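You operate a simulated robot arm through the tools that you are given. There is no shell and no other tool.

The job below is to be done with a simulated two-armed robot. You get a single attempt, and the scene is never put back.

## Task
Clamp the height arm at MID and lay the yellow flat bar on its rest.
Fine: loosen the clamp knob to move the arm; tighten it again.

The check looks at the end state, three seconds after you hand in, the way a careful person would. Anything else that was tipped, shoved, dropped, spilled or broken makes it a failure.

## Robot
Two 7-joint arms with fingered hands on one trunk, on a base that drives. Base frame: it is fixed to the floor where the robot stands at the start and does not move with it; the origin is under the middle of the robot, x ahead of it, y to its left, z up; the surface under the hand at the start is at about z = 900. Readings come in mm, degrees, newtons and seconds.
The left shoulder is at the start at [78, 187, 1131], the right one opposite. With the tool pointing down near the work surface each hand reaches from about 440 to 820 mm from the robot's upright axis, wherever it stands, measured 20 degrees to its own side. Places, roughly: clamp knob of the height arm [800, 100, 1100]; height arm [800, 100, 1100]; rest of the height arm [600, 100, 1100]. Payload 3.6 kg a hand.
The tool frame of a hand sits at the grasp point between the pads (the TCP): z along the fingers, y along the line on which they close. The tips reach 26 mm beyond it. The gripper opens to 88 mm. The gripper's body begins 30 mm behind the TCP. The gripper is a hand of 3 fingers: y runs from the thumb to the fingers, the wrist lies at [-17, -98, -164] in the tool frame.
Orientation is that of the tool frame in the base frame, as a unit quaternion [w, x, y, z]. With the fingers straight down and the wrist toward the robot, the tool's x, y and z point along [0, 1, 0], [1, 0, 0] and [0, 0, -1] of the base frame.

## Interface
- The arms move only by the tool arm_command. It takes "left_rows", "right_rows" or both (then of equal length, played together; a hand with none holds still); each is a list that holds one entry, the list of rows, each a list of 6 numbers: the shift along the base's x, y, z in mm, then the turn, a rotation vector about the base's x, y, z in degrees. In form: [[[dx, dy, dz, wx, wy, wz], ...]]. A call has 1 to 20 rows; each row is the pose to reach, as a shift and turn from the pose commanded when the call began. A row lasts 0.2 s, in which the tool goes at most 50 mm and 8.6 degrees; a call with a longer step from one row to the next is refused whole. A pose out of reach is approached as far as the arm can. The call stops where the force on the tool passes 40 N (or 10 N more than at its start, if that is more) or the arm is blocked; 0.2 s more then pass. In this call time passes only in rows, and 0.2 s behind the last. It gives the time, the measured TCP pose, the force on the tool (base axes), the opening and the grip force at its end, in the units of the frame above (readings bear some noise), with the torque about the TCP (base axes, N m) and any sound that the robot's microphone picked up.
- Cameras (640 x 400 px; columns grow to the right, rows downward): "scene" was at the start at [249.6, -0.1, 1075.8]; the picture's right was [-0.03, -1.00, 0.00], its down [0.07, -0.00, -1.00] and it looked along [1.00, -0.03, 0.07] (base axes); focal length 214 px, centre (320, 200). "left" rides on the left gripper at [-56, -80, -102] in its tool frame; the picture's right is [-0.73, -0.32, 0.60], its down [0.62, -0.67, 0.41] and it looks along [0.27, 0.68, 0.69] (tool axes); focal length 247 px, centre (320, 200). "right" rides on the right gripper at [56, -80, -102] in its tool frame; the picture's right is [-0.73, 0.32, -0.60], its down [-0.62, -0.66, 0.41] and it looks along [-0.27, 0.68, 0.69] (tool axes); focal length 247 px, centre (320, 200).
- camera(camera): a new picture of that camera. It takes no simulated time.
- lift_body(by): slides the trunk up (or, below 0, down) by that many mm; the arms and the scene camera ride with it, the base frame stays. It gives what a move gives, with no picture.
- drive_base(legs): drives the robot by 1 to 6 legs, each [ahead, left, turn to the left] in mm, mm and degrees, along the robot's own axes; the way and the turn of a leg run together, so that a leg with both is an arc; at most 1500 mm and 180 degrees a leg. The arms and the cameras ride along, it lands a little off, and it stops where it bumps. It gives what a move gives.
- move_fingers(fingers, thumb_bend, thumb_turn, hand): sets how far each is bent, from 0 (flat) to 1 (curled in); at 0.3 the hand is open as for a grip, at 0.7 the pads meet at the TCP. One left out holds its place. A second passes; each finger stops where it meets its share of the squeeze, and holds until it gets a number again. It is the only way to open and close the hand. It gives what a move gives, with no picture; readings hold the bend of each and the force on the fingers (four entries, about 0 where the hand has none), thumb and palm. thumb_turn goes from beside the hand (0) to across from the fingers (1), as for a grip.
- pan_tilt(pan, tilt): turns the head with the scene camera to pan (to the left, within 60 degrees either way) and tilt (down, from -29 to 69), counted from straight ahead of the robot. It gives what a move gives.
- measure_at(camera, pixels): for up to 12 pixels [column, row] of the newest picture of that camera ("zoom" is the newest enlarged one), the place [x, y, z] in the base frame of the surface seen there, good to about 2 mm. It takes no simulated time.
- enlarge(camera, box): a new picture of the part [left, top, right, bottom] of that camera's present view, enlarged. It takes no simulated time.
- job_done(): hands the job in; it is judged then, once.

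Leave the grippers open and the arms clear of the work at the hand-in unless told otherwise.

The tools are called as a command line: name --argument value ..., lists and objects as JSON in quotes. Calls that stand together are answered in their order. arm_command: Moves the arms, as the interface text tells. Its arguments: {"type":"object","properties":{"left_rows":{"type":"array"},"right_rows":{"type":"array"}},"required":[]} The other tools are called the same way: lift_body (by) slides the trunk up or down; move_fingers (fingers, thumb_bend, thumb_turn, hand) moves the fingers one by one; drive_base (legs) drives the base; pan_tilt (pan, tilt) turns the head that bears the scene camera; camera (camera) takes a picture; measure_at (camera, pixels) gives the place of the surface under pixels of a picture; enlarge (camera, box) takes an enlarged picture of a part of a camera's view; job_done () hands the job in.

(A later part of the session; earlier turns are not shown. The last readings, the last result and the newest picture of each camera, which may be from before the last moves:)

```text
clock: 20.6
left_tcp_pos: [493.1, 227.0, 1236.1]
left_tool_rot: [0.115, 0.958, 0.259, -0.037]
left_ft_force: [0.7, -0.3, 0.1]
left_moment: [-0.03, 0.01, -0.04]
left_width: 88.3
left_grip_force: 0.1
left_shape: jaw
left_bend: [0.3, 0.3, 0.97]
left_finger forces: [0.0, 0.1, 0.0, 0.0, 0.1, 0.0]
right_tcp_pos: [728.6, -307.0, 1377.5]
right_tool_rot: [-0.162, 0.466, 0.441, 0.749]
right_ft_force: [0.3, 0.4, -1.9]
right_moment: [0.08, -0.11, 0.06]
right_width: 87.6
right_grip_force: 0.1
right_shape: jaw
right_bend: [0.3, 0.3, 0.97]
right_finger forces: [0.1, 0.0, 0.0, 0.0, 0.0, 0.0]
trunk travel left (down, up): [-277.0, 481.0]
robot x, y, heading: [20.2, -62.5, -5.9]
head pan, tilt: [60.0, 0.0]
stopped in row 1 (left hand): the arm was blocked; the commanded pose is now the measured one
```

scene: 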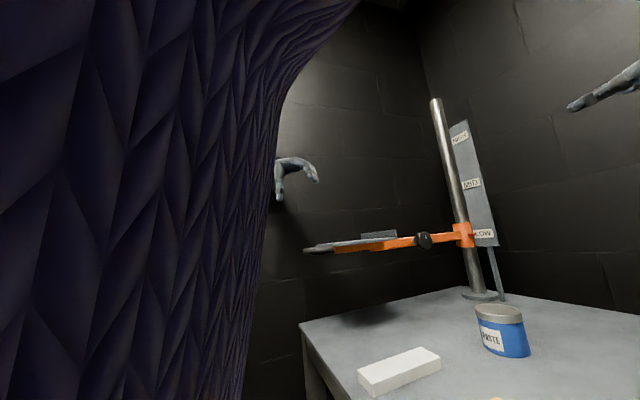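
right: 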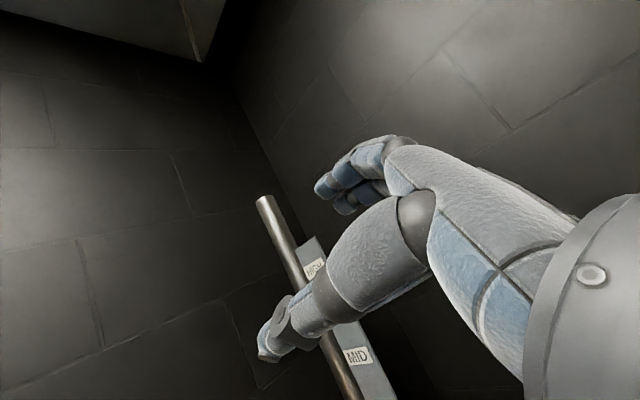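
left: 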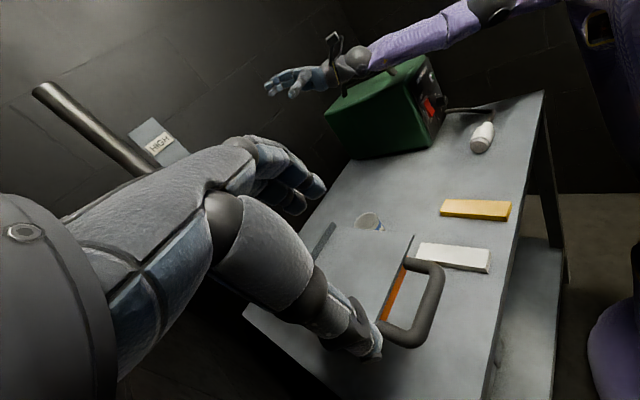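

From the reported orientation the left wrist is at about (446, 348), right next to the wall (y≈401 there). Driving right has made progress, so I'll repeat it.

drive_base --legs '[[0, -60, 0]]'

drive_base --legs '[[0, -60, 0]]'

camera --camera "left"

```text
clock: 21.3
left_tcp_pos: [511.4, 249.5, 1205.8]
left_tool_rot: [0.007, 0.971, 0.237, -0.028]
left_ft_force: [1.0, -0.2, -1.3]
left_moment: [-0.01, 0.0, -0.01]
left_width: 87.9
left_grip_force: 0.1
left_shape: jaw
left_bend: [0.3, 0.3, 0.98]
left_finger forces: [0.0, 0.0, 0.0, 0.1, 0.1, 0.2]
right_tcp_pos: [686.9, -307.1, 1456.2]
right_tool_rot: [-0.189, 0.422, 0.405, 0.789]
right_ft_force: [-0.2, 1.0, -1.2]
right_moment: [0.08, -0.04, -0.03]
right_width: 88.0
right_grip_force: 0.0
right_shape: jaw
right_bend: [0.3, 0.3, 0.97]
right_finger forces: [0.0, 0.1, 0.0, 0.0, 0.0, 0.0]
trunk travel left (down, up): [-277.0, 481.0]
robot x, y, heading: [10.8, -73.0, -5.4]
head pan, tilt: [60.0, 0.0]
stopped in leg 1: the robot was blocked; the commanded pose is now the measured one
```

```text
clock: 22.1
left_tcp_pos: [513.0, 288.3, 1165.4]
left_tool_rot: [-0.114, 0.953, 0.279, -0.034]
left_ft_force: [-3.3, 0.4, 1.2]
left_moment: [0.05, -0.26, 0.07]
left_width: 88.0
left_grip_force: 0.1
left_shape: jaw
left_bend: [0.3, 0.3, 0.97]
left_finger forces: [0.0, 0.0, 0.0, 0.0, 0.0, 0.0]
right_tcp_pos: [639.1, -418.4, 1549.9]
right_tool_rot: [-0.226, 0.341, 0.289, 0.866]
right_ft_force: [-1.4, -1.9, -0.6]
right_moment: [-0.14, 0.06, 0.09]
right_width: 87.9
right_grip_force: 0.1
right_shape: jaw
right_bend: [0.3, 0.3, 0.97]
right_finger forces: [0.1, 0.0, 0.1, 0.1, 0.1, 0.0]
trunk travel left (down, up): [-277.0, 481.0]
robot x, y, heading: [30.5, -89.5, -9.0]
head pan, tilt: [60.0, 0.0]
stopped in leg 1: the robot was blocked; the commanded pose is now the measured one
```

```text
taken
```

left: 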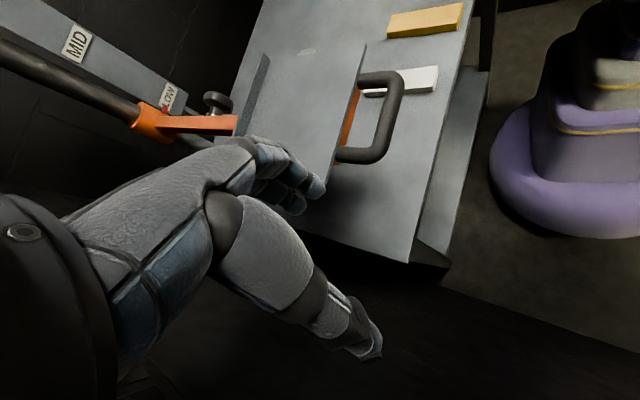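

Something isn't right: the post looked increasingly slanted in the scene pictures, as if the robot itself were tilting. I'll look straight ahead to check the tilt.

camera --camera "scene"

camera --camera "right"

```text
taken
```

scene: 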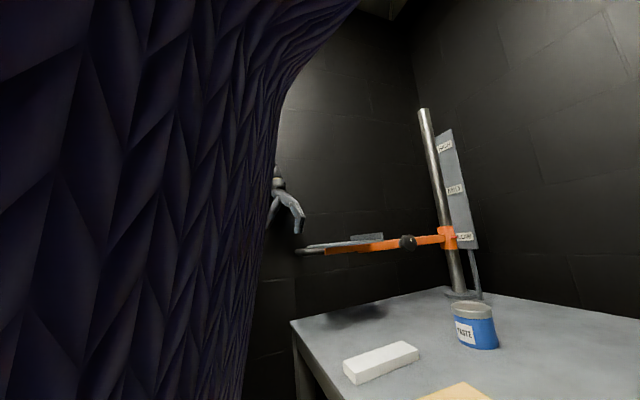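

```text
taken
```

right: 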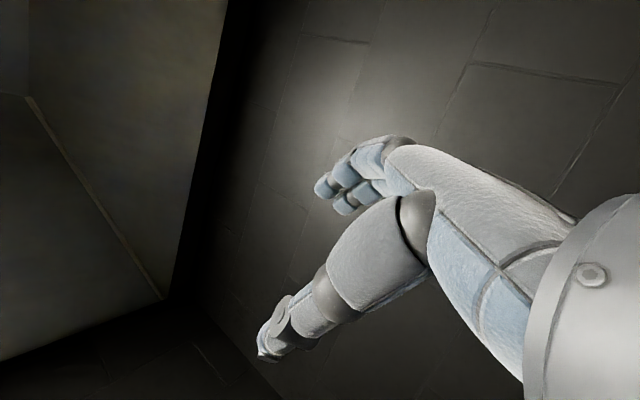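

The camera is rolled and pitched by about 10° each, so the robot is leaning to its right. I'll measure the base ring and the floor in the left picture to confirm.

measure_at --camera "left" --pixels '[[495, 150], [510, 190], [540, 220], [600, 235], [560, 150], [580, 100], [545, 100], [520, 50], [470, 240], [560, 290], [500, 120], [630, 200]]'

measure_at --camera "scene" --pixels '[[320, 320], [550, 330], [330, 248], [430, 130], [400, 345], [470, 310], [290, 200], [380, 360], [340, 246], [290, 225]]'

```text
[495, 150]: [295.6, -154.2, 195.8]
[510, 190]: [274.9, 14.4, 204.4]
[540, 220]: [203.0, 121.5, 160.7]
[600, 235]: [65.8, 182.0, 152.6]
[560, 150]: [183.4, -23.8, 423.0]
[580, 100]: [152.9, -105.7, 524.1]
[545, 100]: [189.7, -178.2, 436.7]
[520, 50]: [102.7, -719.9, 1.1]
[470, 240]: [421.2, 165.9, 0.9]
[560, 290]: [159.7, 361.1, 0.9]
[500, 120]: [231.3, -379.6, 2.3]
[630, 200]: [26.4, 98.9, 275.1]
```

```text
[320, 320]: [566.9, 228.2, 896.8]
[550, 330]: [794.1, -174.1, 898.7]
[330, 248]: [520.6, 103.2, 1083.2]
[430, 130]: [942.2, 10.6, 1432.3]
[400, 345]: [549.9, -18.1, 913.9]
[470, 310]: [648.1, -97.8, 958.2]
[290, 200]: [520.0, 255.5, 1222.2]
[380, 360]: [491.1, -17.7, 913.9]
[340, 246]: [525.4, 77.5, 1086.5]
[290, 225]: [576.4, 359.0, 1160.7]
```

The camera centre computed from these points lies about 150 mm to the right of where it should be, so the robot really is leaning right. I'll turn the head forward to measure the lean properly.

pan_tilt --pan 0 --tilt 10

camera --camera "scene"

```text
clock: 23.4
left_tcp_pos: [535.0, 279.9, 1162.8]
left_tool_rot: [-0.113, 0.957, 0.267, -0.031]
left_ft_force: [0.1, 0.8, 0.1]
left_moment: [-0.01, -0.01, 0.03]
left_width: 88.1
left_grip_force: 0.0
left_shape: jaw
left_bend: [0.3, 0.3, 0.98]
left_finger forces: [0.0, 0.0, 0.0, 0.0, 0.0, 0.1]
right_tcp_pos: [648.1, -420.6, 1544.5]
right_tool_rot: [-0.218, 0.348, 0.291, 0.864]
right_ft_force: [0.7, -0.1, 0.1]
right_moment: [-0.03, 0.0, -0.02]
right_width: 87.7
right_grip_force: 0.1
right_shape: jaw
right_bend: [0.3, 0.3, 0.97]
right_finger forces: [0.0, 0.0, 0.0, 0.0, 0.0, 0.1]
trunk travel left (down, up): [-277.0, 481.0]
robot x, y, heading: [39.6, -88.3, -9.5]
head pan, tilt: [0.0, 10.0]
```

```text
taken
```

scene: 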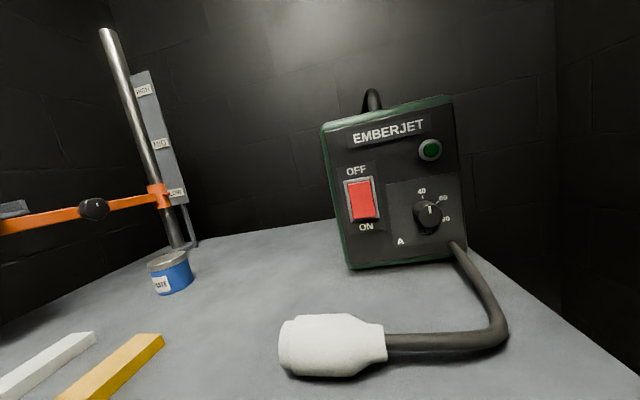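

The view is rolled roughly 10°, and the torch and box look undisturbed. I'll take a fresh left picture to see whether the base ring itself is tilted.

camera --camera "left"

enlarge --camera "left" --box '[440, 0, 640, 300]'

measure_at --camera "scene" --pixels '[[109, 50], [170, 230], [325, 130], [455, 100], [350, 268], [465, 255], [300, 350], [385, 330], [495, 330], [100, 370], [600, 370], [165, 260]]'

```text
taken
```

left: 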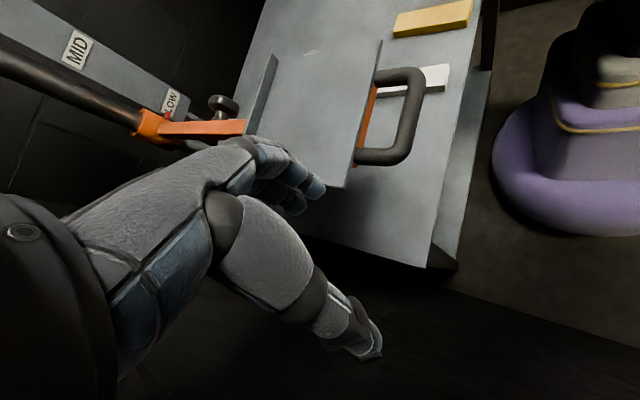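

```text
1.33 times, centred on (540, 150) of left
```

zoom: 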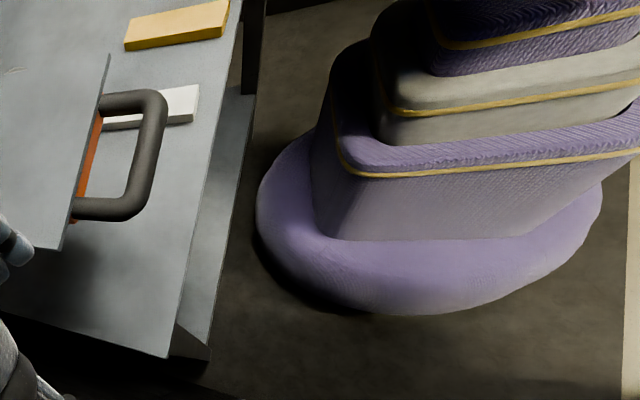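

```text
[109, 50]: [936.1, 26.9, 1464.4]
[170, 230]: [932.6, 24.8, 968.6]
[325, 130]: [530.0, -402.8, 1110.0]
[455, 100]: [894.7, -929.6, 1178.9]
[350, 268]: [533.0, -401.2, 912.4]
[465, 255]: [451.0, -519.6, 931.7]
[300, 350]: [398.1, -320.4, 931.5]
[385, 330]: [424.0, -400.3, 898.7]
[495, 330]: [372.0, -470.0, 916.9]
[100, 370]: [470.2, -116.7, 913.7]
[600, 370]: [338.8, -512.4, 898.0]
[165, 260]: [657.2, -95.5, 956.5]
```

Nothing on the table has moved. I'll measure the column's yellow bands and ring to get the tilt.

measure_at --camera "zoom" --pixels '[[350, 165], [450, 172], [600, 160], [400, 105], [600, 82], [270, 230], [330, 285], [430, 308], [530, 285], [595, 220], [350, 260], [470, 270]]'

```text
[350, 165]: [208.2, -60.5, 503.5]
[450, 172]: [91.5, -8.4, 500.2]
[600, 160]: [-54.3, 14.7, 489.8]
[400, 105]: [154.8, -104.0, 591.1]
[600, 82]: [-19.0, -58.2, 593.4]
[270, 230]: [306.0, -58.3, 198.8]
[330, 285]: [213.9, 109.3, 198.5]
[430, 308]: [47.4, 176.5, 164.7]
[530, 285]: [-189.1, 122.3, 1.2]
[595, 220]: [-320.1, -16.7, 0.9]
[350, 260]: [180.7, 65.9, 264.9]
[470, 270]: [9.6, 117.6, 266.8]
```

The base column is upright, so only the upper body leans. I'll send both hands back toward their original, known-free places and watch what happens.

arm_command --left_rows '[[[0, -8, 30, 0, 0, 2], [0, -16, 60, 0, 0, 4], [0, -24, 90, 0, 0, 6], [0, -32, 120, 0, 0, 8]]]' --right_rows '[[[-25, 25, -15, 0, 0, 0], [-50, 50, -30, 0, 0, 0], [-75, 75, -45, 0, 0, 0], [-100, 100, -60, 0, 0, 0]]]'

camera --camera "scene"

```text
clock: 23.7
left_tcp_pos: [579.4, 264.8, 1154.0]
left_tool_rot: [-0.09, 0.973, 0.209, 0.027]
left_ft_force: [-2.8, 7.8, -4.0]
left_moment: [-0.62, -0.2, -0.01]
left_width: 88.0
left_grip_force: 0.0
left_shape: jaw
left_bend: [0.3, 0.3, 0.98]
left_finger forces: [0.1, 0.1, 0.1, 0.0, 0.0, 0.0]
right_tcp_pos: [668.1, -478.5, 1521.3]
right_tool_rot: [-0.236, 0.341, 0.191, 0.89]
right_ft_force: [0.9, 4.3, -0.1]
right_moment: [0.18, -0.07, -0.13]
right_width: 87.9
right_grip_force: 0.1
right_shape: jaw
right_bend: [0.3, 0.3, 0.98]
right_finger forces: [0.0, 0.0, 0.0, 0.0, 0.0, 0.0]
right hand out of reach, approached as far as the arm can: row 1
trunk travel left (down, up): [-277.0, 481.0]
robot x, y, heading: [60.6, -95.4, -13.1]
head pan, tilt: [0.0, 10.0]
stopped in row 1 (left hand): the arm was blocked; the commanded pose is now the measured one
```

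```text
taken
```

scene: 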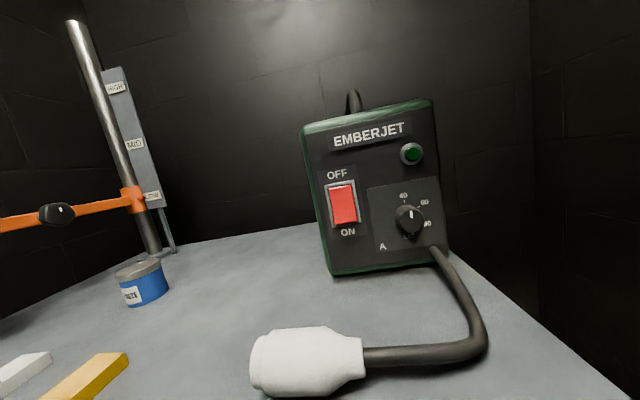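

The lean hasn't grown, but the left hand now reads a few newtons of force. I'll look through the left camera before doing anything else.

camera --camera "left"

pan_tilt --pan 60 --tilt -15

camera --camera "scene"

```text
taken
```

left: 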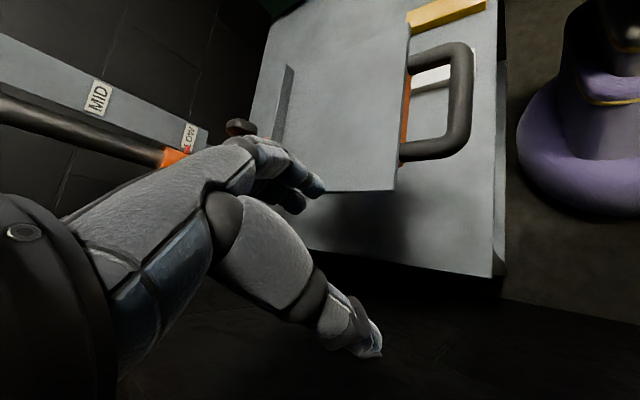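

```text
clock: 25.0
left_tcp_pos: [661.0, 213.3, 1124.2]
left_tool_rot: [-0.051, 0.978, 0.2, -0.025]
left_ft_force: [-46.9, 8.7, 106.7]
left_moment: [-3.92, -0.24, -1.6]
left_width: 67.5
left_grip_force: 0.1
left_shape: jaw
left_bend: [0.39, 0.3, 0.98]
left_finger forces: [114.4, 0.2, 0.1, 0.0, 0.0, 0.0]
right_tcp_pos: [685.5, -545.1, 1525.0]
right_tool_rot: [-0.176, 0.356, 0.183, 0.899]
right_ft_force: [0.3, -0.4, -1.3]
right_moment: [0.0, -0.02, -0.01]
right_width: 87.9
right_grip_force: 0.2
right_shape: jaw
right_bend: [0.3, 0.3, 0.98]
right_finger forces: [0.1, 0.1, 0.0, 0.1, 0.0, 0.1]
trunk travel left (down, up): [-277.0, 481.0]
robot x, y, heading: [122.1, -120.4, -20.2]
head pan, tilt: [60.0, -15.0]
```

```text
taken
```

scene: 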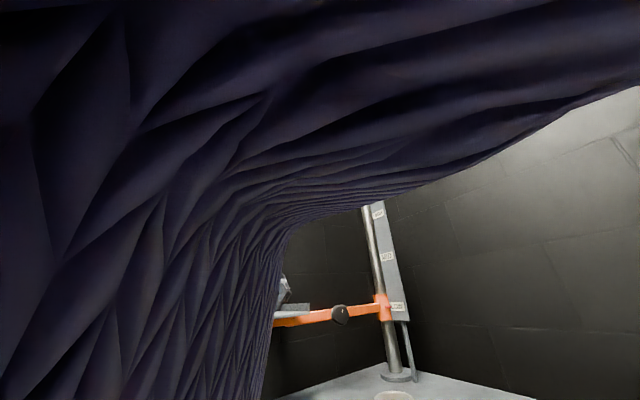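

The left hand is now pressing hard on the tray (about 107 N up on the tool) because the robot drifted. I'll lift the left hand straight up immediately.

arm_command --left_rows '[[[-10, 10, 45, 0, 0, 0], [-20, 20, 90, 0, 0, 0], [-30, 30, 135, 0, 0, 0], [-30, 30, 180, 0, 0, 0]]]'

camera --camera "left"

```text
clock: 25.3
left_tcp_pos: [691.1, 213.9, 1130.1]
left_tool_rot: [-0.055, 0.985, 0.156, 0.057]
left_ft_force: [-3.6, 1.6, 1.6]
left_moment: [-0.08, -0.26, 0.1]
left_width: 87.8
left_grip_force: 0.0
left_shape: jaw
left_bend: [0.3, 0.3, 0.98]
left_finger forces: [0.0, 0.0, 0.0, 0.0, 0.0, 0.0]
left hand out of reach, approached as far as the arm can: row 1
right_tcp_pos: [710.2, -636.7, 1474.9]
right_tool_rot: [-0.195, 0.33, 0.049, 0.922]
right_ft_force: [-0.6, -2.7, 0.4]
right_moment: [-0.2, 0.03, 0.14]
right_width: 87.6
right_grip_force: 0.0
right_shape: jaw
right_bend: [0.3, 0.3, 0.98]
right_finger forces: [0.0, 0.0, 0.0, 0.0, 0.0, 0.0]
trunk travel left (down, up): [-277.0, 481.0]
robot x, y, heading: [138.6, -132.8, -23.0]
head pan, tilt: [60.0, -15.0]
stopped in row 1 (left hand): the arm was blocked; the commanded pose is now the measured one
```

```text
taken
```

left: 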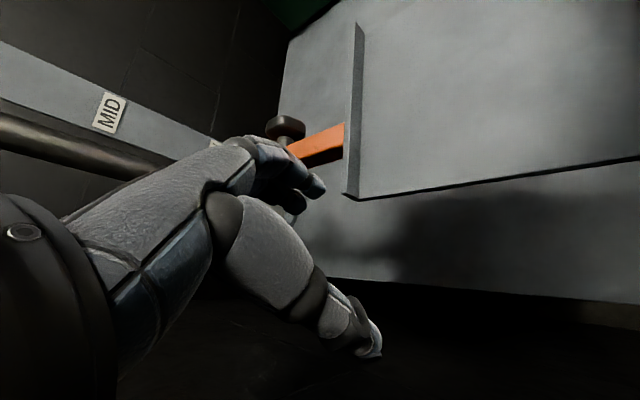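

The press on the tray is released. The robot has drifted to (139, -133, heading -23), so I'll look ahead again to see its state.

pan_tilt --pan 20 --tilt 15

camera --camera "scene"

camera --camera "left"

camera --camera "right"

```text
clock: 26.4
left_tcp_pos: [722.3, 199.0, 1126.5]
left_tool_rot: [-0.047, 0.989, 0.133, 0.052]
left_ft_force: [-0.7, 0.5, 0.3]
left_moment: [-0.04, 0.0, -0.04]
left_width: 88.2
left_grip_force: 0.1
left_shape: jaw
left_bend: [0.3, 0.3, 0.98]
left_finger forces: [0.0, 0.0, 0.0, 0.1, 0.0, 0.0]
right_tcp_pos: [702.4, -637.7, 1491.5]
right_tool_rot: [-0.174, 0.329, 0.058, 0.926]
right_ft_force: [0.1, -0.9, 0.8]
right_moment: [0.02, 0.01, -0.01]
right_width: 87.9
right_grip_force: 0.0
right_shape: jaw
right_bend: [0.3, 0.3, 0.98]
right_finger forces: [0.0, 0.0, 0.0, 0.1, 0.1, 0.0]
trunk travel left (down, up): [-277.0, 481.0]
robot x, y, heading: [153.7, -133.9, -24.8]
head pan, tilt: [20.0, 15.0]
```

```text
taken
```

scene: 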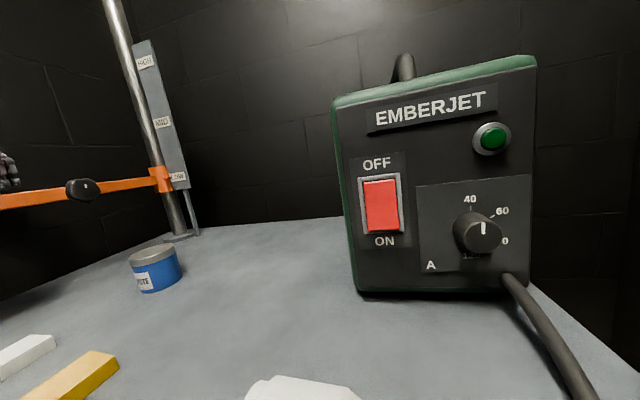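

```text
taken
```

left: 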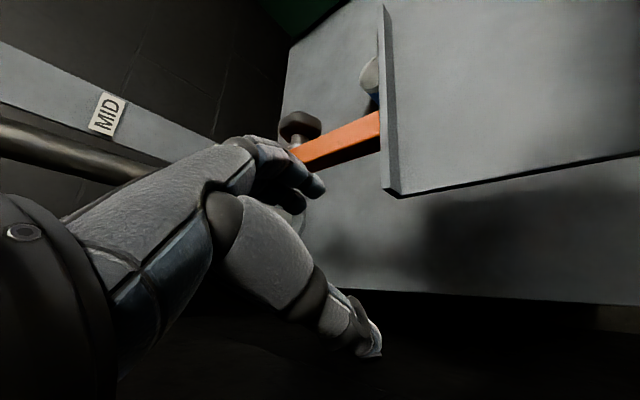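

```text
taken
```

right: 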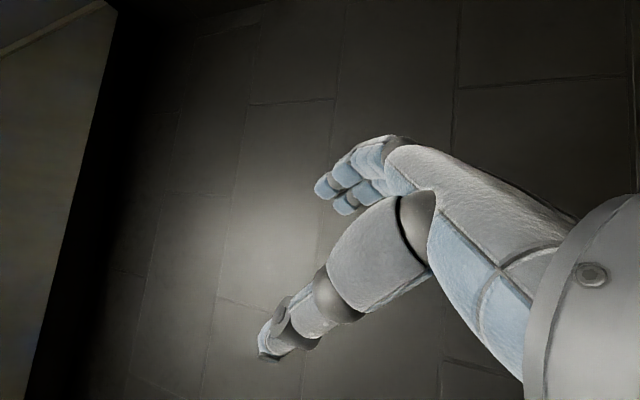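

The left wrist is at about (696, 293), right on the wall, because the hand has yawed outward. I'll yaw the hand back inward and rise, which swings the wrist away from the wall.

arm_command --left_rows '[[[-5, 0, 15, 0, 0, 8], [-10, -5, 35, 0, 0, 16], [-20, -10, 60, 0, 0, 24], [-30, -20, 90, 0, 0, 32], [-40, -30, 120, 0, 0, 40]]]'

camera --camera "left"

```text
clock: 26.7
left_tcp_pos: [729.1, 177.5, 1090.1]
left_tool_rot: [0.028, 0.98, 0.196, 0.033]
left_ft_force: [0.2, -0.1, 0.9]
left_moment: [0.0, 0.0, -0.04]
left_width: 88.0
left_grip_force: 0.1
left_shape: jaw
left_bend: [0.3, 0.3, 0.97]
left_finger forces: [0.0, 0.0, 0.1, 0.0, 0.0, 0.0]
left hand out of reach, approached as far as the arm can: row 1
right_tcp_pos: [709.9, -684.9, 1444.9]
right_tool_rot: [-0.108, 0.354, -0.01, 0.929]
right_ft_force: [0.6, 0.1, 0.3]
right_moment: [-0.03, -0.03, 0.01]
right_width: 88.0
right_grip_force: 0.0
right_shape: jaw
right_bend: [0.3, 0.3, 0.97]
right_finger forces: [0.0, 0.0, 0.0, 0.0, 0.0, 0.0]
trunk travel left (down, up): [-277.0, 481.0]
robot x, y, heading: [156.7, -136.6, -25.2]
head pan, tilt: [20.0, 15.0]
stopped in row 1 (left hand): the arm was blocked; the commanded pose is now the measured one
```

```text
taken
```

left: 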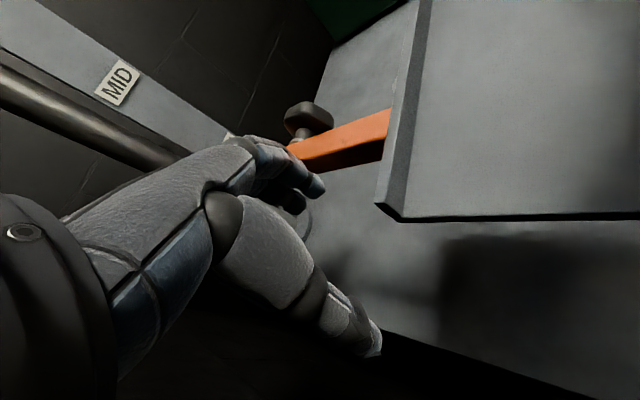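

The yaw responded but the hand sank. To understand the body pose, I'll measure several scene points and solve for where the head camera really is.

camera --camera "scene"

measure_at --camera "scene" --pixels '[[340, 100], [370, 280], [155, 268], [60, 365], [170, 230], [130, 60], [520, 80], [280, 220], [540, 350], [320, 320]]'

```text
taken
```

scene: 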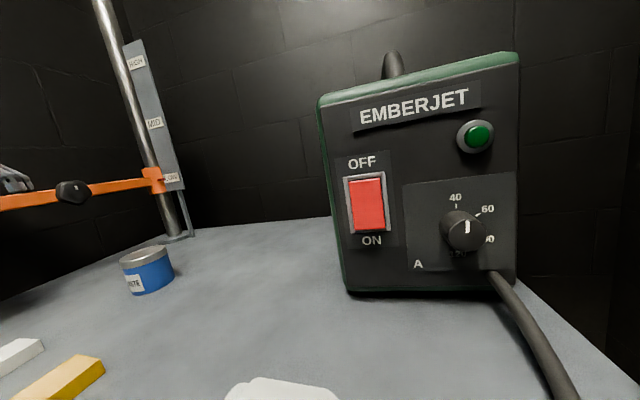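

```text
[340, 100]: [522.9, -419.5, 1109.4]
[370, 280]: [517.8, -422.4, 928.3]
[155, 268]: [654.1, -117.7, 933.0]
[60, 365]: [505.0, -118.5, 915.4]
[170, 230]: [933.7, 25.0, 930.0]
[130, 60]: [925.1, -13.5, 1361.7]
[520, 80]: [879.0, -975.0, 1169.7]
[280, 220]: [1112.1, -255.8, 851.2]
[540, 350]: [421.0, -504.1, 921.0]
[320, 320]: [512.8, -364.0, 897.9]
```

The head is about 143 mm right of nominal, so the robot is tipped about 8° to its right. The fully stretched left arm is bracing it against the wall. I need to fold that arm in: up, back and to the right over the tray, with some inward yaw.

arm_command --left_rows '[[[-15, -22, 40, 0, 0, 6], [-30, -44, 80, 0, 0, 12], [-45, -66, 120, 0, 0, 18], [-60, -88, 160, 0, 0, 24], [-75, -110, 200, 0, 0, 30]]]'

camera --camera "left"

camera --camera "scene"

```text
clock: 27.1
left_tcp_pos: [752.2, 160.6, 1045.3]
left_tool_rot: [-0.007, 0.99, 0.131, -0.059]
left_ft_force: [-0.9, 15.9, -2.6]
left_moment: [-0.15, -0.02, 0.05]
left_width: 87.8
left_grip_force: 0.0
left_shape: jaw
left_bend: [0.34, 0.3, 0.98]
left_finger forces: [16.1, 0.0, 0.0, 0.0, 0.1, 0.1]
right_tcp_pos: [712.6, -664.6, 1425.8]
right_tool_rot: [-0.006, 0.373, -0.039, 0.927]
right_ft_force: [0.0, 0.7, 0.6]
right_moment: [0.04, 0.05, -0.05]
right_width: 87.9
right_grip_force: 0.0
right_shape: jaw
right_bend: [0.3, 0.3, 0.98]
right_finger forces: [0.0, 0.0, 0.1, 0.1, 0.0, 0.0]
trunk travel left (down, up): [-277.0, 481.0]
robot x, y, heading: [150.3, -141.9, -25.8]
head pan, tilt: [20.0, 15.0]
stopped in row 1 (left hand): the arm was blocked; the commanded pose is now the measured one
```

```text
taken
```

left: 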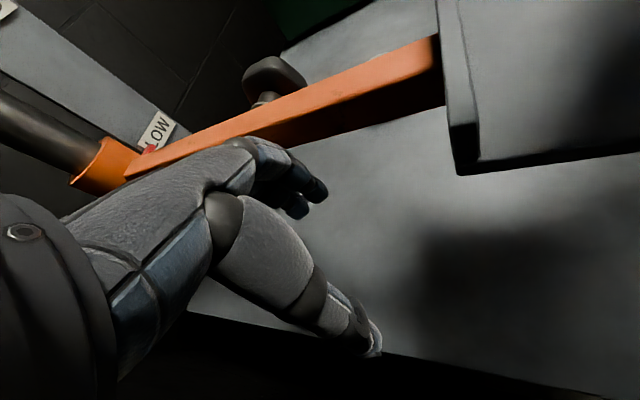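

```text
taken
```

scene: 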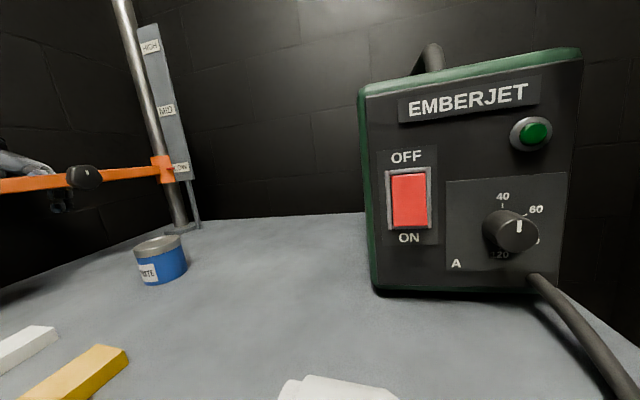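

The lean is shrinking (the box edge is now about 5° off vertical), but the fingers press the arm's left side with 16 N. I'll command mainly up, slightly left and back toward me.

arm_command --left_rows '[[[-10, 10, 45, 0, 0, 4], [-20, 15, 90, 0, 0, 8], [-30, 10, 135, 0, 0, 12], [-40, 0, 180, 0, 0, 16], [-60, -20, 220, 0, 0, 20]]]'

camera --camera "left"

camera --camera "scene"

```text
clock: 27.4
left_tcp_pos: [775.2, 154.5, 1027.7]
left_tool_rot: [-0.02, 0.993, 0.102, -0.062]
left_ft_force: [-0.5, -0.8, 1.3]
left_moment: [-0.03, -0.02, 0.0]
left_width: 87.9
left_grip_force: 0.1
left_shape: jaw
left_bend: [0.3, 0.3, 0.98]
left_finger forces: [0.0, 0.1, 0.1, 0.0, 0.1, 0.0]
right_tcp_pos: [717.4, -671.4, 1409.8]
right_tool_rot: [0.095, 0.4, -0.04, 0.911]
right_ft_force: [-0.1, 0.1, 0.4]
right_moment: [0.03, -0.03, -0.02]
right_width: 88.1
right_grip_force: 0.1
right_shape: jaw
right_bend: [0.3, 0.3, 0.98]
right_finger forces: [0.0, 0.1, 0.0, 0.1, 0.0, 0.0]
trunk travel left (down, up): [-277.0, 481.0]
robot x, y, heading: [157.4, -141.9, -26.8]
head pan, tilt: [20.0, 15.0]
stopped in row 1 (left hand): the arm was blocked; the commanded pose is now the measured one
```

```text
taken
```

left: 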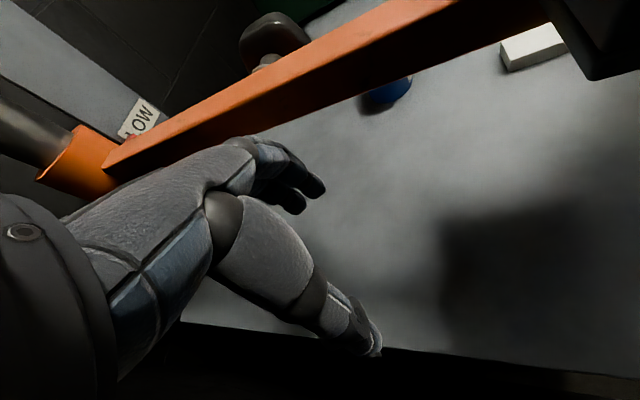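

```text
taken
```

scene: 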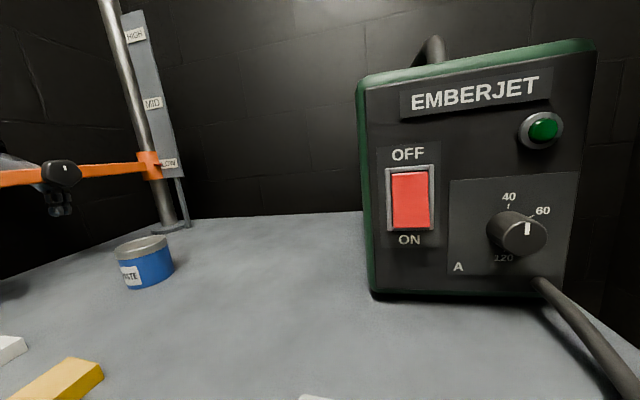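

The hand is now free of the arm (forces about 0) but sits low between arm and wall. I'll try raising the trunk, which should carry the left arm straight up.

lift_body --by 150

camera --camera "left"

camera --camera "scene"

```text
clock: 27.7
left_tcp_pos: [789.6, 140.5, 1036.2]
left_tool_rot: [0.033, 0.998, 0.056, 0.014]
left_ft_force: [16.2, 53.8, -24.8]
left_moment: [-0.27, 0.2, 0.36]
left_width: 87.4
left_grip_force: 0.1
left_shape: jaw
left_bend: [0.46, 0.3, 0.98]
left_finger forces: [60.7, 0.0, 0.1, 0.0, 0.2, 0.1]
right_tcp_pos: [705.1, -704.2, 1386.0]
right_tool_rot: [0.189, 0.42, -0.065, 0.885]
right_ft_force: [1.0, -1.5, 0.0]
right_moment: [-0.02, -0.04, 0.03]
right_width: 87.9
right_grip_force: 0.2
right_shape: jaw
right_bend: [0.3, 0.3, 0.97]
right_finger forces: [0.0, 0.1, 0.0, 0.0, 0.0, 0.0]
trunk travel left (down, up): [-279.0, 478.0]
robot x, y, heading: [158.7, -151.0, -27.8]
head pan, tilt: [20.0, 15.0]
stopped: the arm was blocked; the commanded pose is now the measured one
```

```text
taken
```

left: 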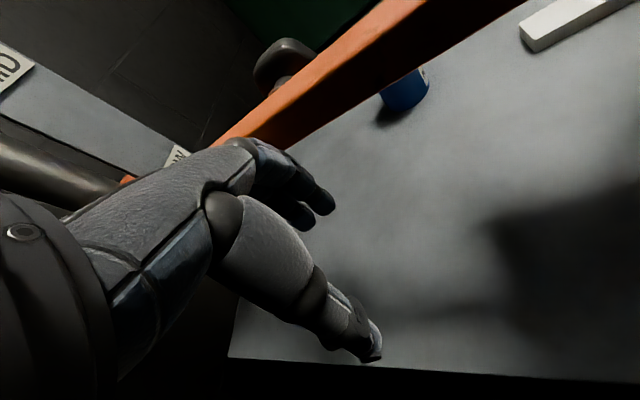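

```text
taken
```

scene: 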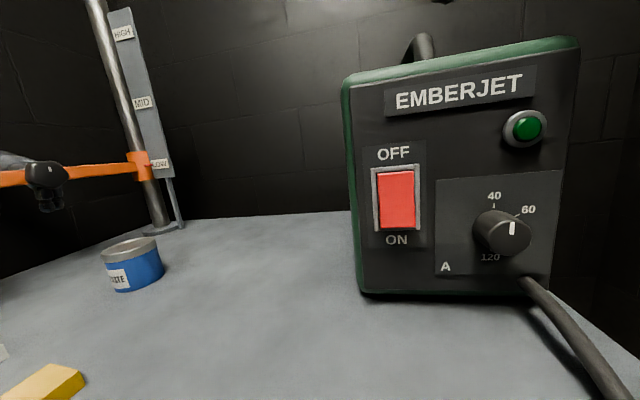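

The trunk rose only 3 mm and the index finger presses the arm. I'll curl the left fingers in, to shrink the hand and free it from the arm.

move_fingers --hand "left" --fingers 0.95 --thumb_bend 0.7

camera --camera "left"

camera --camera "scene"

```text
clock: 28.1
left_tcp_pos: [772.2, 134.1, 1000.1]
left_tool_rot: [0.065, 0.998, 0.016, 0.003]
left_ft_force: [-0.3, -0.3, 0.2]
left_moment: [0.0, -0.01, 0.0]
left_width: 2.1
left_grip_force: 0.2
left_shape: fingers
left_bend: [0.82, 0.64, 0.97]
left_finger forces: [0.0, 0.0, 0.0, 0.1, 0.1, 0.0]
right_tcp_pos: [677.2, -693.2, 1386.3]
right_tool_rot: [0.282, 0.425, -0.063, 0.858]
right_ft_force: [-0.3, 0.1, 1.1]
right_moment: [0.04, 0.04, 0.03]
right_width: 87.9
right_grip_force: 0.1
right_shape: jaw
right_bend: [0.3, 0.3, 0.97]
right_finger forces: [0.0, 0.1, 0.1, 0.1, 0.0, 0.0]
trunk travel left (down, up): [-279.0, 478.0]
robot x, y, heading: [155.9, -152.8, -28.3]
head pan, tilt: [20.0, 15.0]
stopped (left hand): the arm was blocked; the commanded pose is now the measured one
```

```text
taken
```

left: 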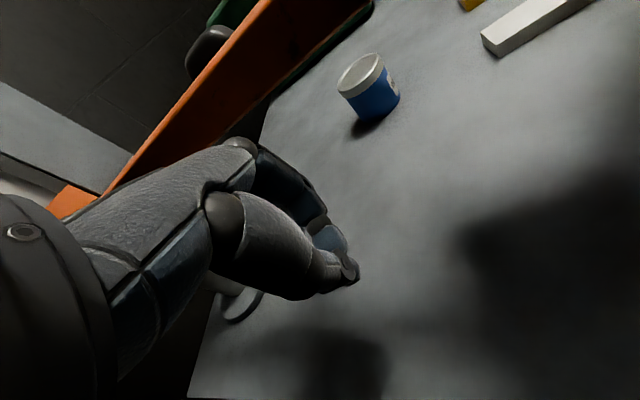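

```text
taken
```

scene: 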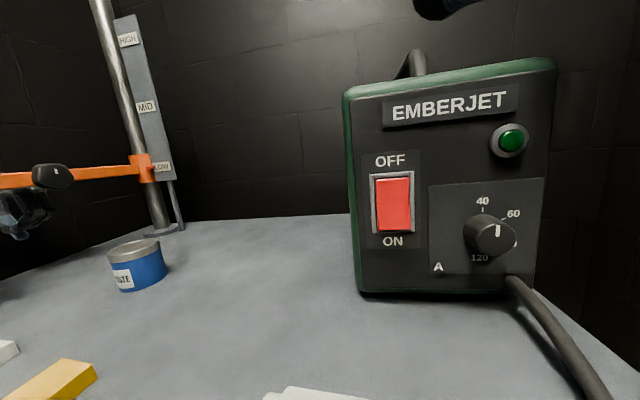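

The hand sank to z 1000 beside the arm. The solver probably can't hold this badly twisted yaw, about 100° off natural. I'll command a yaw back inward with a rise and see whether it follows.

arm_command --left_rows '[[[0, 8, 30, 0, 0, 8.5], [0, 12, 60, 0, 0, 17], [0, 12, 90, 0, 0, 25.5], [0, 12, 120, 0, 0, 34], [0, 12, 150, 0, 0, 42.5]]]'

```text
clock: 28.4
left_tcp_pos: [792.4, 133.2, 992.7]
left_tool_rot: [0.037, 0.999, -0.031, -0.005]
left_ft_force: [-0.3, -0.1, -0.5]
left_moment: [0.0, -0.04, -0.01]
left_width: 12.9
left_grip_force: 0.1
left_shape: fingers
left_bend: [0.91, 0.64, 0.99]
left_finger forces: [0.1, 0.1, 0.0, 0.0, 0.0, 0.1]
right_tcp_pos: [679.1, -674.2, 1377.2]
right_tool_rot: [0.357, 0.434, -0.061, 0.825]
right_ft_force: [0.6, 0.3, 0.7]
right_moment: [0.07, -0.04, 0.01]
right_width: 88.1
right_grip_force: 0.1
right_shape: jaw
right_bend: [0.3, 0.3, 0.97]
right_finger forces: [0.1, 0.0, 0.0, 0.0, 0.1, 0.1]
trunk travel left (down, up): [-279.0, 478.0]
robot x, y, heading: [154.9, -153.3, -28.5]
head pan, tilt: [20.0, 15.0]
stopped in row 1 (left hand): the arm was blocked; the commanded pose is now the measured one
```

The left hand doesn't follow. I'll look with all cameras to find what holds the left arm.

camera --camera "right"

pan_tilt --pan 60 --tilt 15

camera --camera "scene"

camera --camera "left"

```text
taken
```

right: 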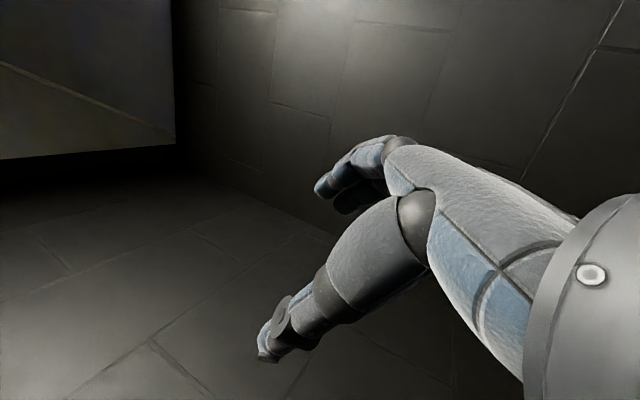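

```text
clock: 29.4
left_tcp_pos: [793.1, 131.4, 993.8]
left_tool_rot: [0.041, 0.999, -0.025, -0.003]
left_ft_force: [-0.6, 0.1, 0.5]
left_moment: [-0.03, 0.0, 0.0]
left_width: 13.9
left_grip_force: 0.1
left_shape: fingers
left_bend: [0.92, 0.64, 0.99]
left_finger forces: [0.0, 0.0, 0.0, 0.1, 0.1, 0.0]
right_tcp_pos: [685.1, -678.5, 1371.4]
right_tool_rot: [0.348, 0.436, -0.061, 0.827]
right_ft_force: [-0.5, 0.3, -0.1]
right_moment: [-0.04, 0.01, -0.01]
right_width: 88.1
right_grip_force: 0.0
right_shape: jaw
right_bend: [0.3, 0.3, 0.97]
right_finger forces: [0.0, 0.0, 0.0, 0.0, 0.0, 0.0]
trunk travel left (down, up): [-279.0, 478.0]
robot x, y, heading: [157.2, -156.1, -28.3]
head pan, tilt: [60.0, 15.0]
```

```text
taken
```

scene: 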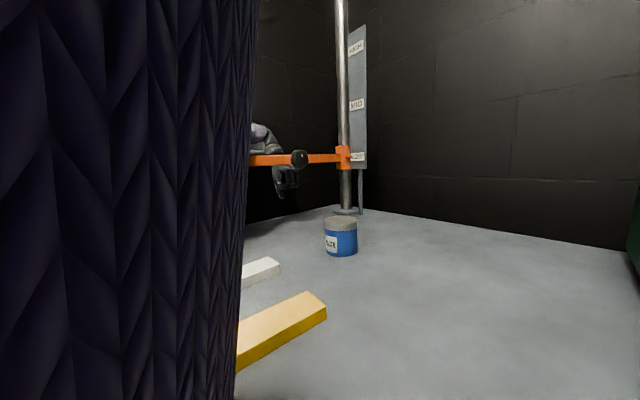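

```text
taken
```

left: 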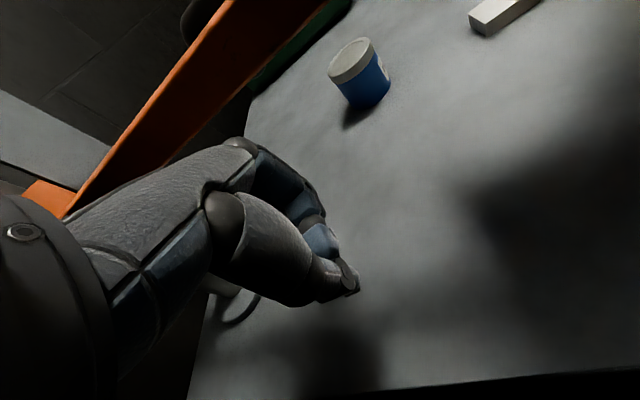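

The robot is nearly upright again (post within 3° of vertical). The line from left shoulder to left wrist runs diagonally right over the tray, so the forearm likely rests on it. Raising the trunk should lift it off.

lift_body --by 120

camera --camera "scene"

```text
clock: 29.8
left_tcp_pos: [798.9, 125.1, 998.6]
left_tool_rot: [0.069, 0.993, -0.073, 0.059]
left_ft_force: [0.6, -0.4, 0.6]
left_moment: [-0.04, 0.02, 0.01]
left_width: 14.4
left_grip_force: 0.1
left_shape: fingers
left_bend: [0.92, 0.63, 0.99]
left_finger forces: [0.0, 0.1, 0.0, 0.0, 0.1, 0.1]
right_tcp_pos: [674.4, -687.8, 1364.1]
right_tool_rot: [0.415, 0.443, -0.065, 0.792]
right_ft_force: [-0.3, 0.3, -0.4]
right_moment: [-0.06, -0.02, -0.02]
right_width: 88.2
right_grip_force: 0.0
right_shape: jaw
right_bend: [0.3, 0.3, 0.97]
right_finger forces: [0.0, 0.0, 0.0, 0.0, 0.0, 0.0]
trunk travel left (down, up): [-282.0, 476.0]
robot x, y, heading: [154.1, -152.7, -28.9]
head pan, tilt: [60.0, 15.0]
stopped: the arm was blocked; the commanded pose is now the measured one
```

```text
taken
```

scene: 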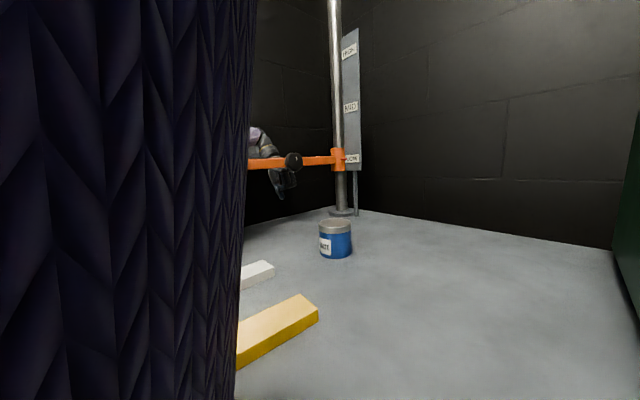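

The trunk gains only about 2 mm before the stop. Both hands also yaw clockwise a few degrees at every call without being told to. To test whether merely holding triggers that, I'll send a do-nothing command.

arm_command --right_rows '[[[0, 0, 0, 0, 0, 0], [0, 0, 0, 0, 0, 0], [0, 0, 0, 0, 0, 0]]]'

```text
clock: 30.8
left_tcp_pos: [803.2, 121.5, 1002.4]
left_tool_rot: [0.085, 0.98, -0.134, 0.118]
left_ft_force: [-1.0, 0.0, -0.4]
left_moment: [-0.03, 0.01, 0.01]
left_width: 15.0
left_grip_force: 0.0
left_shape: fingers
left_bend: [0.93, 0.63, 0.98]
left_finger forces: [0.1, 0.0, 0.0, 0.0, 0.1, 0.0]
right_tcp_pos: [655.9, -679.6, 1358.5]
right_tool_rot: [0.468, 0.425, -0.068, 0.772]
right_ft_force: [-0.6, -0.2, 0.8]
right_moment: [0.02, 0.03, 0.01]
right_width: 87.6
right_grip_force: 0.0
right_shape: jaw
right_bend: [0.3, 0.3, 0.97]
right_finger forces: [0.0, 0.1, 0.0, 0.1, 0.0, 0.1]
trunk travel left (down, up): [-282.0, 476.0]
robot x, y, heading: [155.3, -152.7, -29.6]
head pan, tilt: [60.0, 15.0]
stopped in row 3 (right hand): the arm was blocked; the commanded pose is now the measured one
```

Holding alone makes the hands yaw clockwise, and the hold was stopped by the right hand, which is in free space. So it isn't contact: the hold orientation seems off by the robot's heading (-29.6°). I'll test by commanding a compensating +29° yaw on both hands with no shift.

arm_command --right_rows '[[[0, 0, 0, 0, 0, 8.5], [0, 0, 0, 0, 0, 17], [0, 0, 0, 0, 0, 25.5], [0, 0, 0, 0, 0, 29.6], [0, 0, 0, 0, 0, 29.6]]]' --left_rows '[[[0, 0, 0, 0, 0, 8.5], [0, 0, 0, 0, 0, 17], [0, 0, 0, 0, 0, 25.5], [0, 0, 0, 0, 0, 29.6], [0, 0, 0, 0, 0, 29.6]]]'

```text
clock: 31.1
left_tcp_pos: [800.5, 122.2, 999.7]
left_tool_rot: [0.087, 0.984, -0.114, 0.107]
left_ft_force: [0.1, -0.6, 0.7]
left_moment: [0.02, 0.0, 0.01]
left_width: 15.3
left_grip_force: 0.0
left_shape: fingers
left_bend: [0.93, 0.63, 0.98]
left_finger forces: [0.0, 0.0, 0.0, 0.0, 0.0, 0.0]
right_tcp_pos: [645.0, -660.4, 1352.0]
right_tool_rot: [0.486, 0.407, -0.065, 0.771]
right_ft_force: [-0.4, 0.0, 0.2]
right_moment: [0.02, 0.05, 0.0]
right_width: 87.9
right_grip_force: 0.0
right_shape: jaw
right_bend: [0.3, 0.3, 0.98]
right_finger forces: [0.1, 0.0, 0.0, 0.1, 0.0, 0.0]
right hand out of reach, approached as far as the arm can: row 1
trunk travel left (down, up): [-282.0, 476.0]
robot x, y, heading: [154.5, -153.1, -29.9]
head pan, tilt: [60.0, 15.0]
stopped in row 1 (left hand): the arm was blocked; the commanded pose is now the measured one
```

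The compensation slowed the left hand's yaw drift, and the right pose is reported out of reach. I'll now command the left hand straight up by the maximum step.

arm_command --left_rows '[[[-10, 0, 45, 0, 0, 8], [-20, 0, 90, 0, 0, 16], [-30, 0, 135, 0, 0, 24], [-40, 0, 180, 0, 0, 32]]]'

```text
clock: 31.4
left_tcp_pos: [804.5, 124.8, 999.3]
left_tool_rot: [0.072, 0.987, -0.107, 0.1]
left_ft_force: [-0.2, 0.9, 0.4]
left_moment: [0.02, -0.01, 0.0]
left_width: 16.1
left_grip_force: 0.1
left_shape: fingers
left_bend: [0.93, 0.63, 0.98]
left_finger forces: [0.1, 0.1, 0.0, 0.1, 0.0, 0.0]
right_tcp_pos: [635.3, -639.2, 1349.0]
right_tool_rot: [0.516, 0.373, -0.056, 0.769]
right_ft_force: [-0.1, -0.2, 0.0]
right_moment: [-0.04, 0.01, 0.01]
right_width: 87.9
right_grip_force: 0.2
right_shape: jaw
right_bend: [0.3, 0.3, 0.97]
right_finger forces: [0.0, 0.0, 0.1, 0.1, 0.0, 0.0]
trunk travel left (down, up): [-282.0, 476.0]
robot x, y, heading: [150.1, -158.5, -29.8]
head pan, tilt: [60.0, 15.0]
stopped in row 1 (left hand): the force on the tool passed its limit at 70 N (the readings are from after the stop); the commanded pose is now the measured one
```

That upward push met 70 N: the curled knuckles are catching under the arm bar. So I won't push up. I'll yaw the hand inward first and ease it left, away from the bar.

arm_command --left_rows '[[[0, 10, -5, 0, 0, 8.5], [0, 15, -5, 0, 0, 17], [0, 15, -5, 0, 0, 25.5], [0, 15, -5, 0, 0, 34]]]'

camera --camera "left"

camera --camera "scene"

```text
clock: 31.8
left_tcp_pos: [810.0, 127.7, 994.0]
left_tool_rot: [0.059, 0.985, -0.109, 0.118]
left_ft_force: [1.0, 0.0, 0.3]
left_moment: [-0.02, -0.02, -0.02]
left_width: 16.3
left_grip_force: 0.1
left_shape: fingers
left_bend: [0.93, 0.62, 0.98]
left_finger forces: [0.0, 0.0, 0.0, 0.0, 0.1, 0.0]
right_tcp_pos: [624.3, -629.6, 1351.0]
right_tool_rot: [0.551, 0.345, -0.042, 0.758]
right_ft_force: [0.0, 0.2, 0.0]
right_moment: [-0.03, -0.02, 0.03]
right_width: 87.8
right_grip_force: 0.0
right_shape: jaw
right_bend: [0.3, 0.3, 0.97]
right_finger forces: [0.0, 0.0, 0.0, 0.0, 0.1, 0.0]
trunk travel left (down, up): [-282.0, 476.0]
robot x, y, heading: [155.1, -155.2, -30.1]
head pan, tilt: [60.0, 15.0]
stopped in row 1 (left hand): the arm was blocked; the commanded pose is now the measured one
```

```text
taken
```

left: 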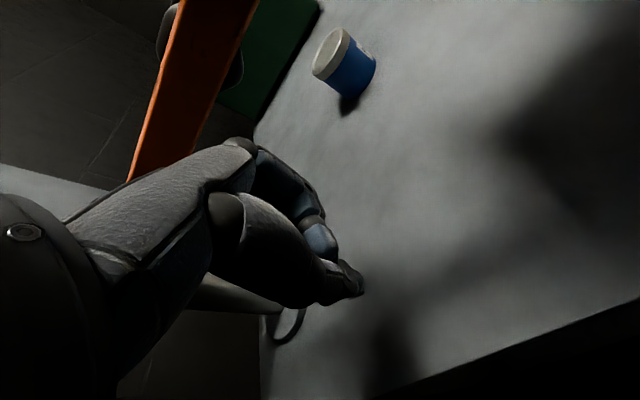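

```text
taken
```

scene: 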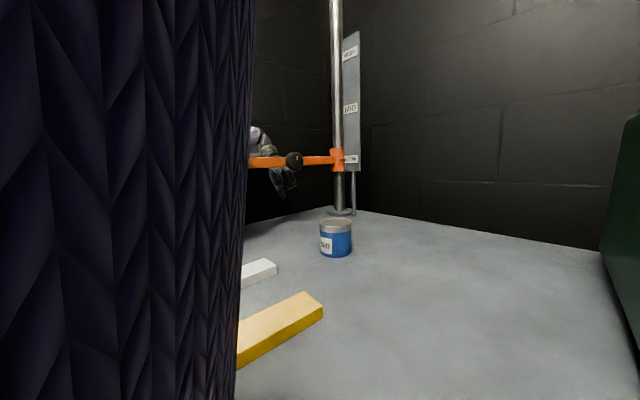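

The forearm lies across the tray and the hand is bent unnaturally down and right, under the bar. I'll turn the hand about its wrist so it points forward along the gap between bar and wall.

arm_command --left_rows '[[[28, 5, 4, -0.3, -6.5, 5.4], [56, 8, 8, -0.6, -13, 10.8], [82, 8, 14, -0.9, -19.5, 16.2], [105, 6, 22, -1.2, -26, 21.6]]]'

camera --camera "left"

```text
clock: 32.1
left_tcp_pos: [830.2, 118.3, 1012.0]
left_tool_rot: [0.085, 0.962, -0.138, 0.221]
left_ft_force: [0.7, -0.5, -0.4]
left_moment: [-0.02, 0.02, 0.02]
left_width: 16.3
left_grip_force: 0.1
left_shape: fingers
left_bend: [0.93, 0.62, 0.98]
left_finger forces: [0.0, 0.1, 0.0, 0.0, 0.0, 0.0]
right_tcp_pos: [607.3, -623.2, 1358.3]
right_tool_rot: [0.577, 0.307, -0.032, 0.756]
right_ft_force: [-0.6, -0.1, 0.2]
right_moment: [0.01, 0.02, 0.0]
right_width: 88.0
right_grip_force: 0.1
right_shape: jaw
right_bend: [0.3, 0.3, 0.97]
right_finger forces: [0.1, 0.1, 0.1, 0.0, 0.1, 0.0]
trunk travel left (down, up): [-282.0, 476.0]
robot x, y, heading: [154.7, -161.3, -30.9]
head pan, tilt: [60.0, 15.0]
stopped in row 1 (left hand): the arm was blocked; the commanded pose is now the measured one
```

```text
taken
```

left: 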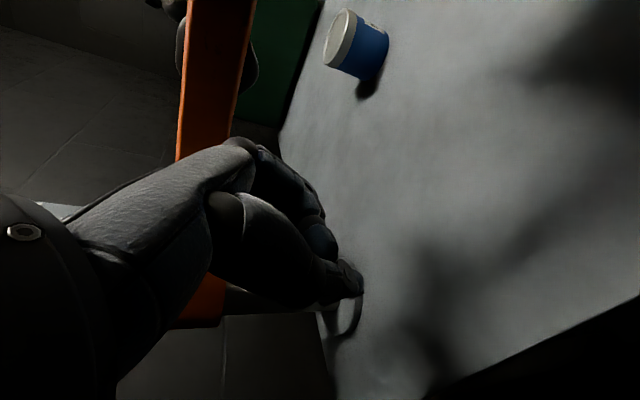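

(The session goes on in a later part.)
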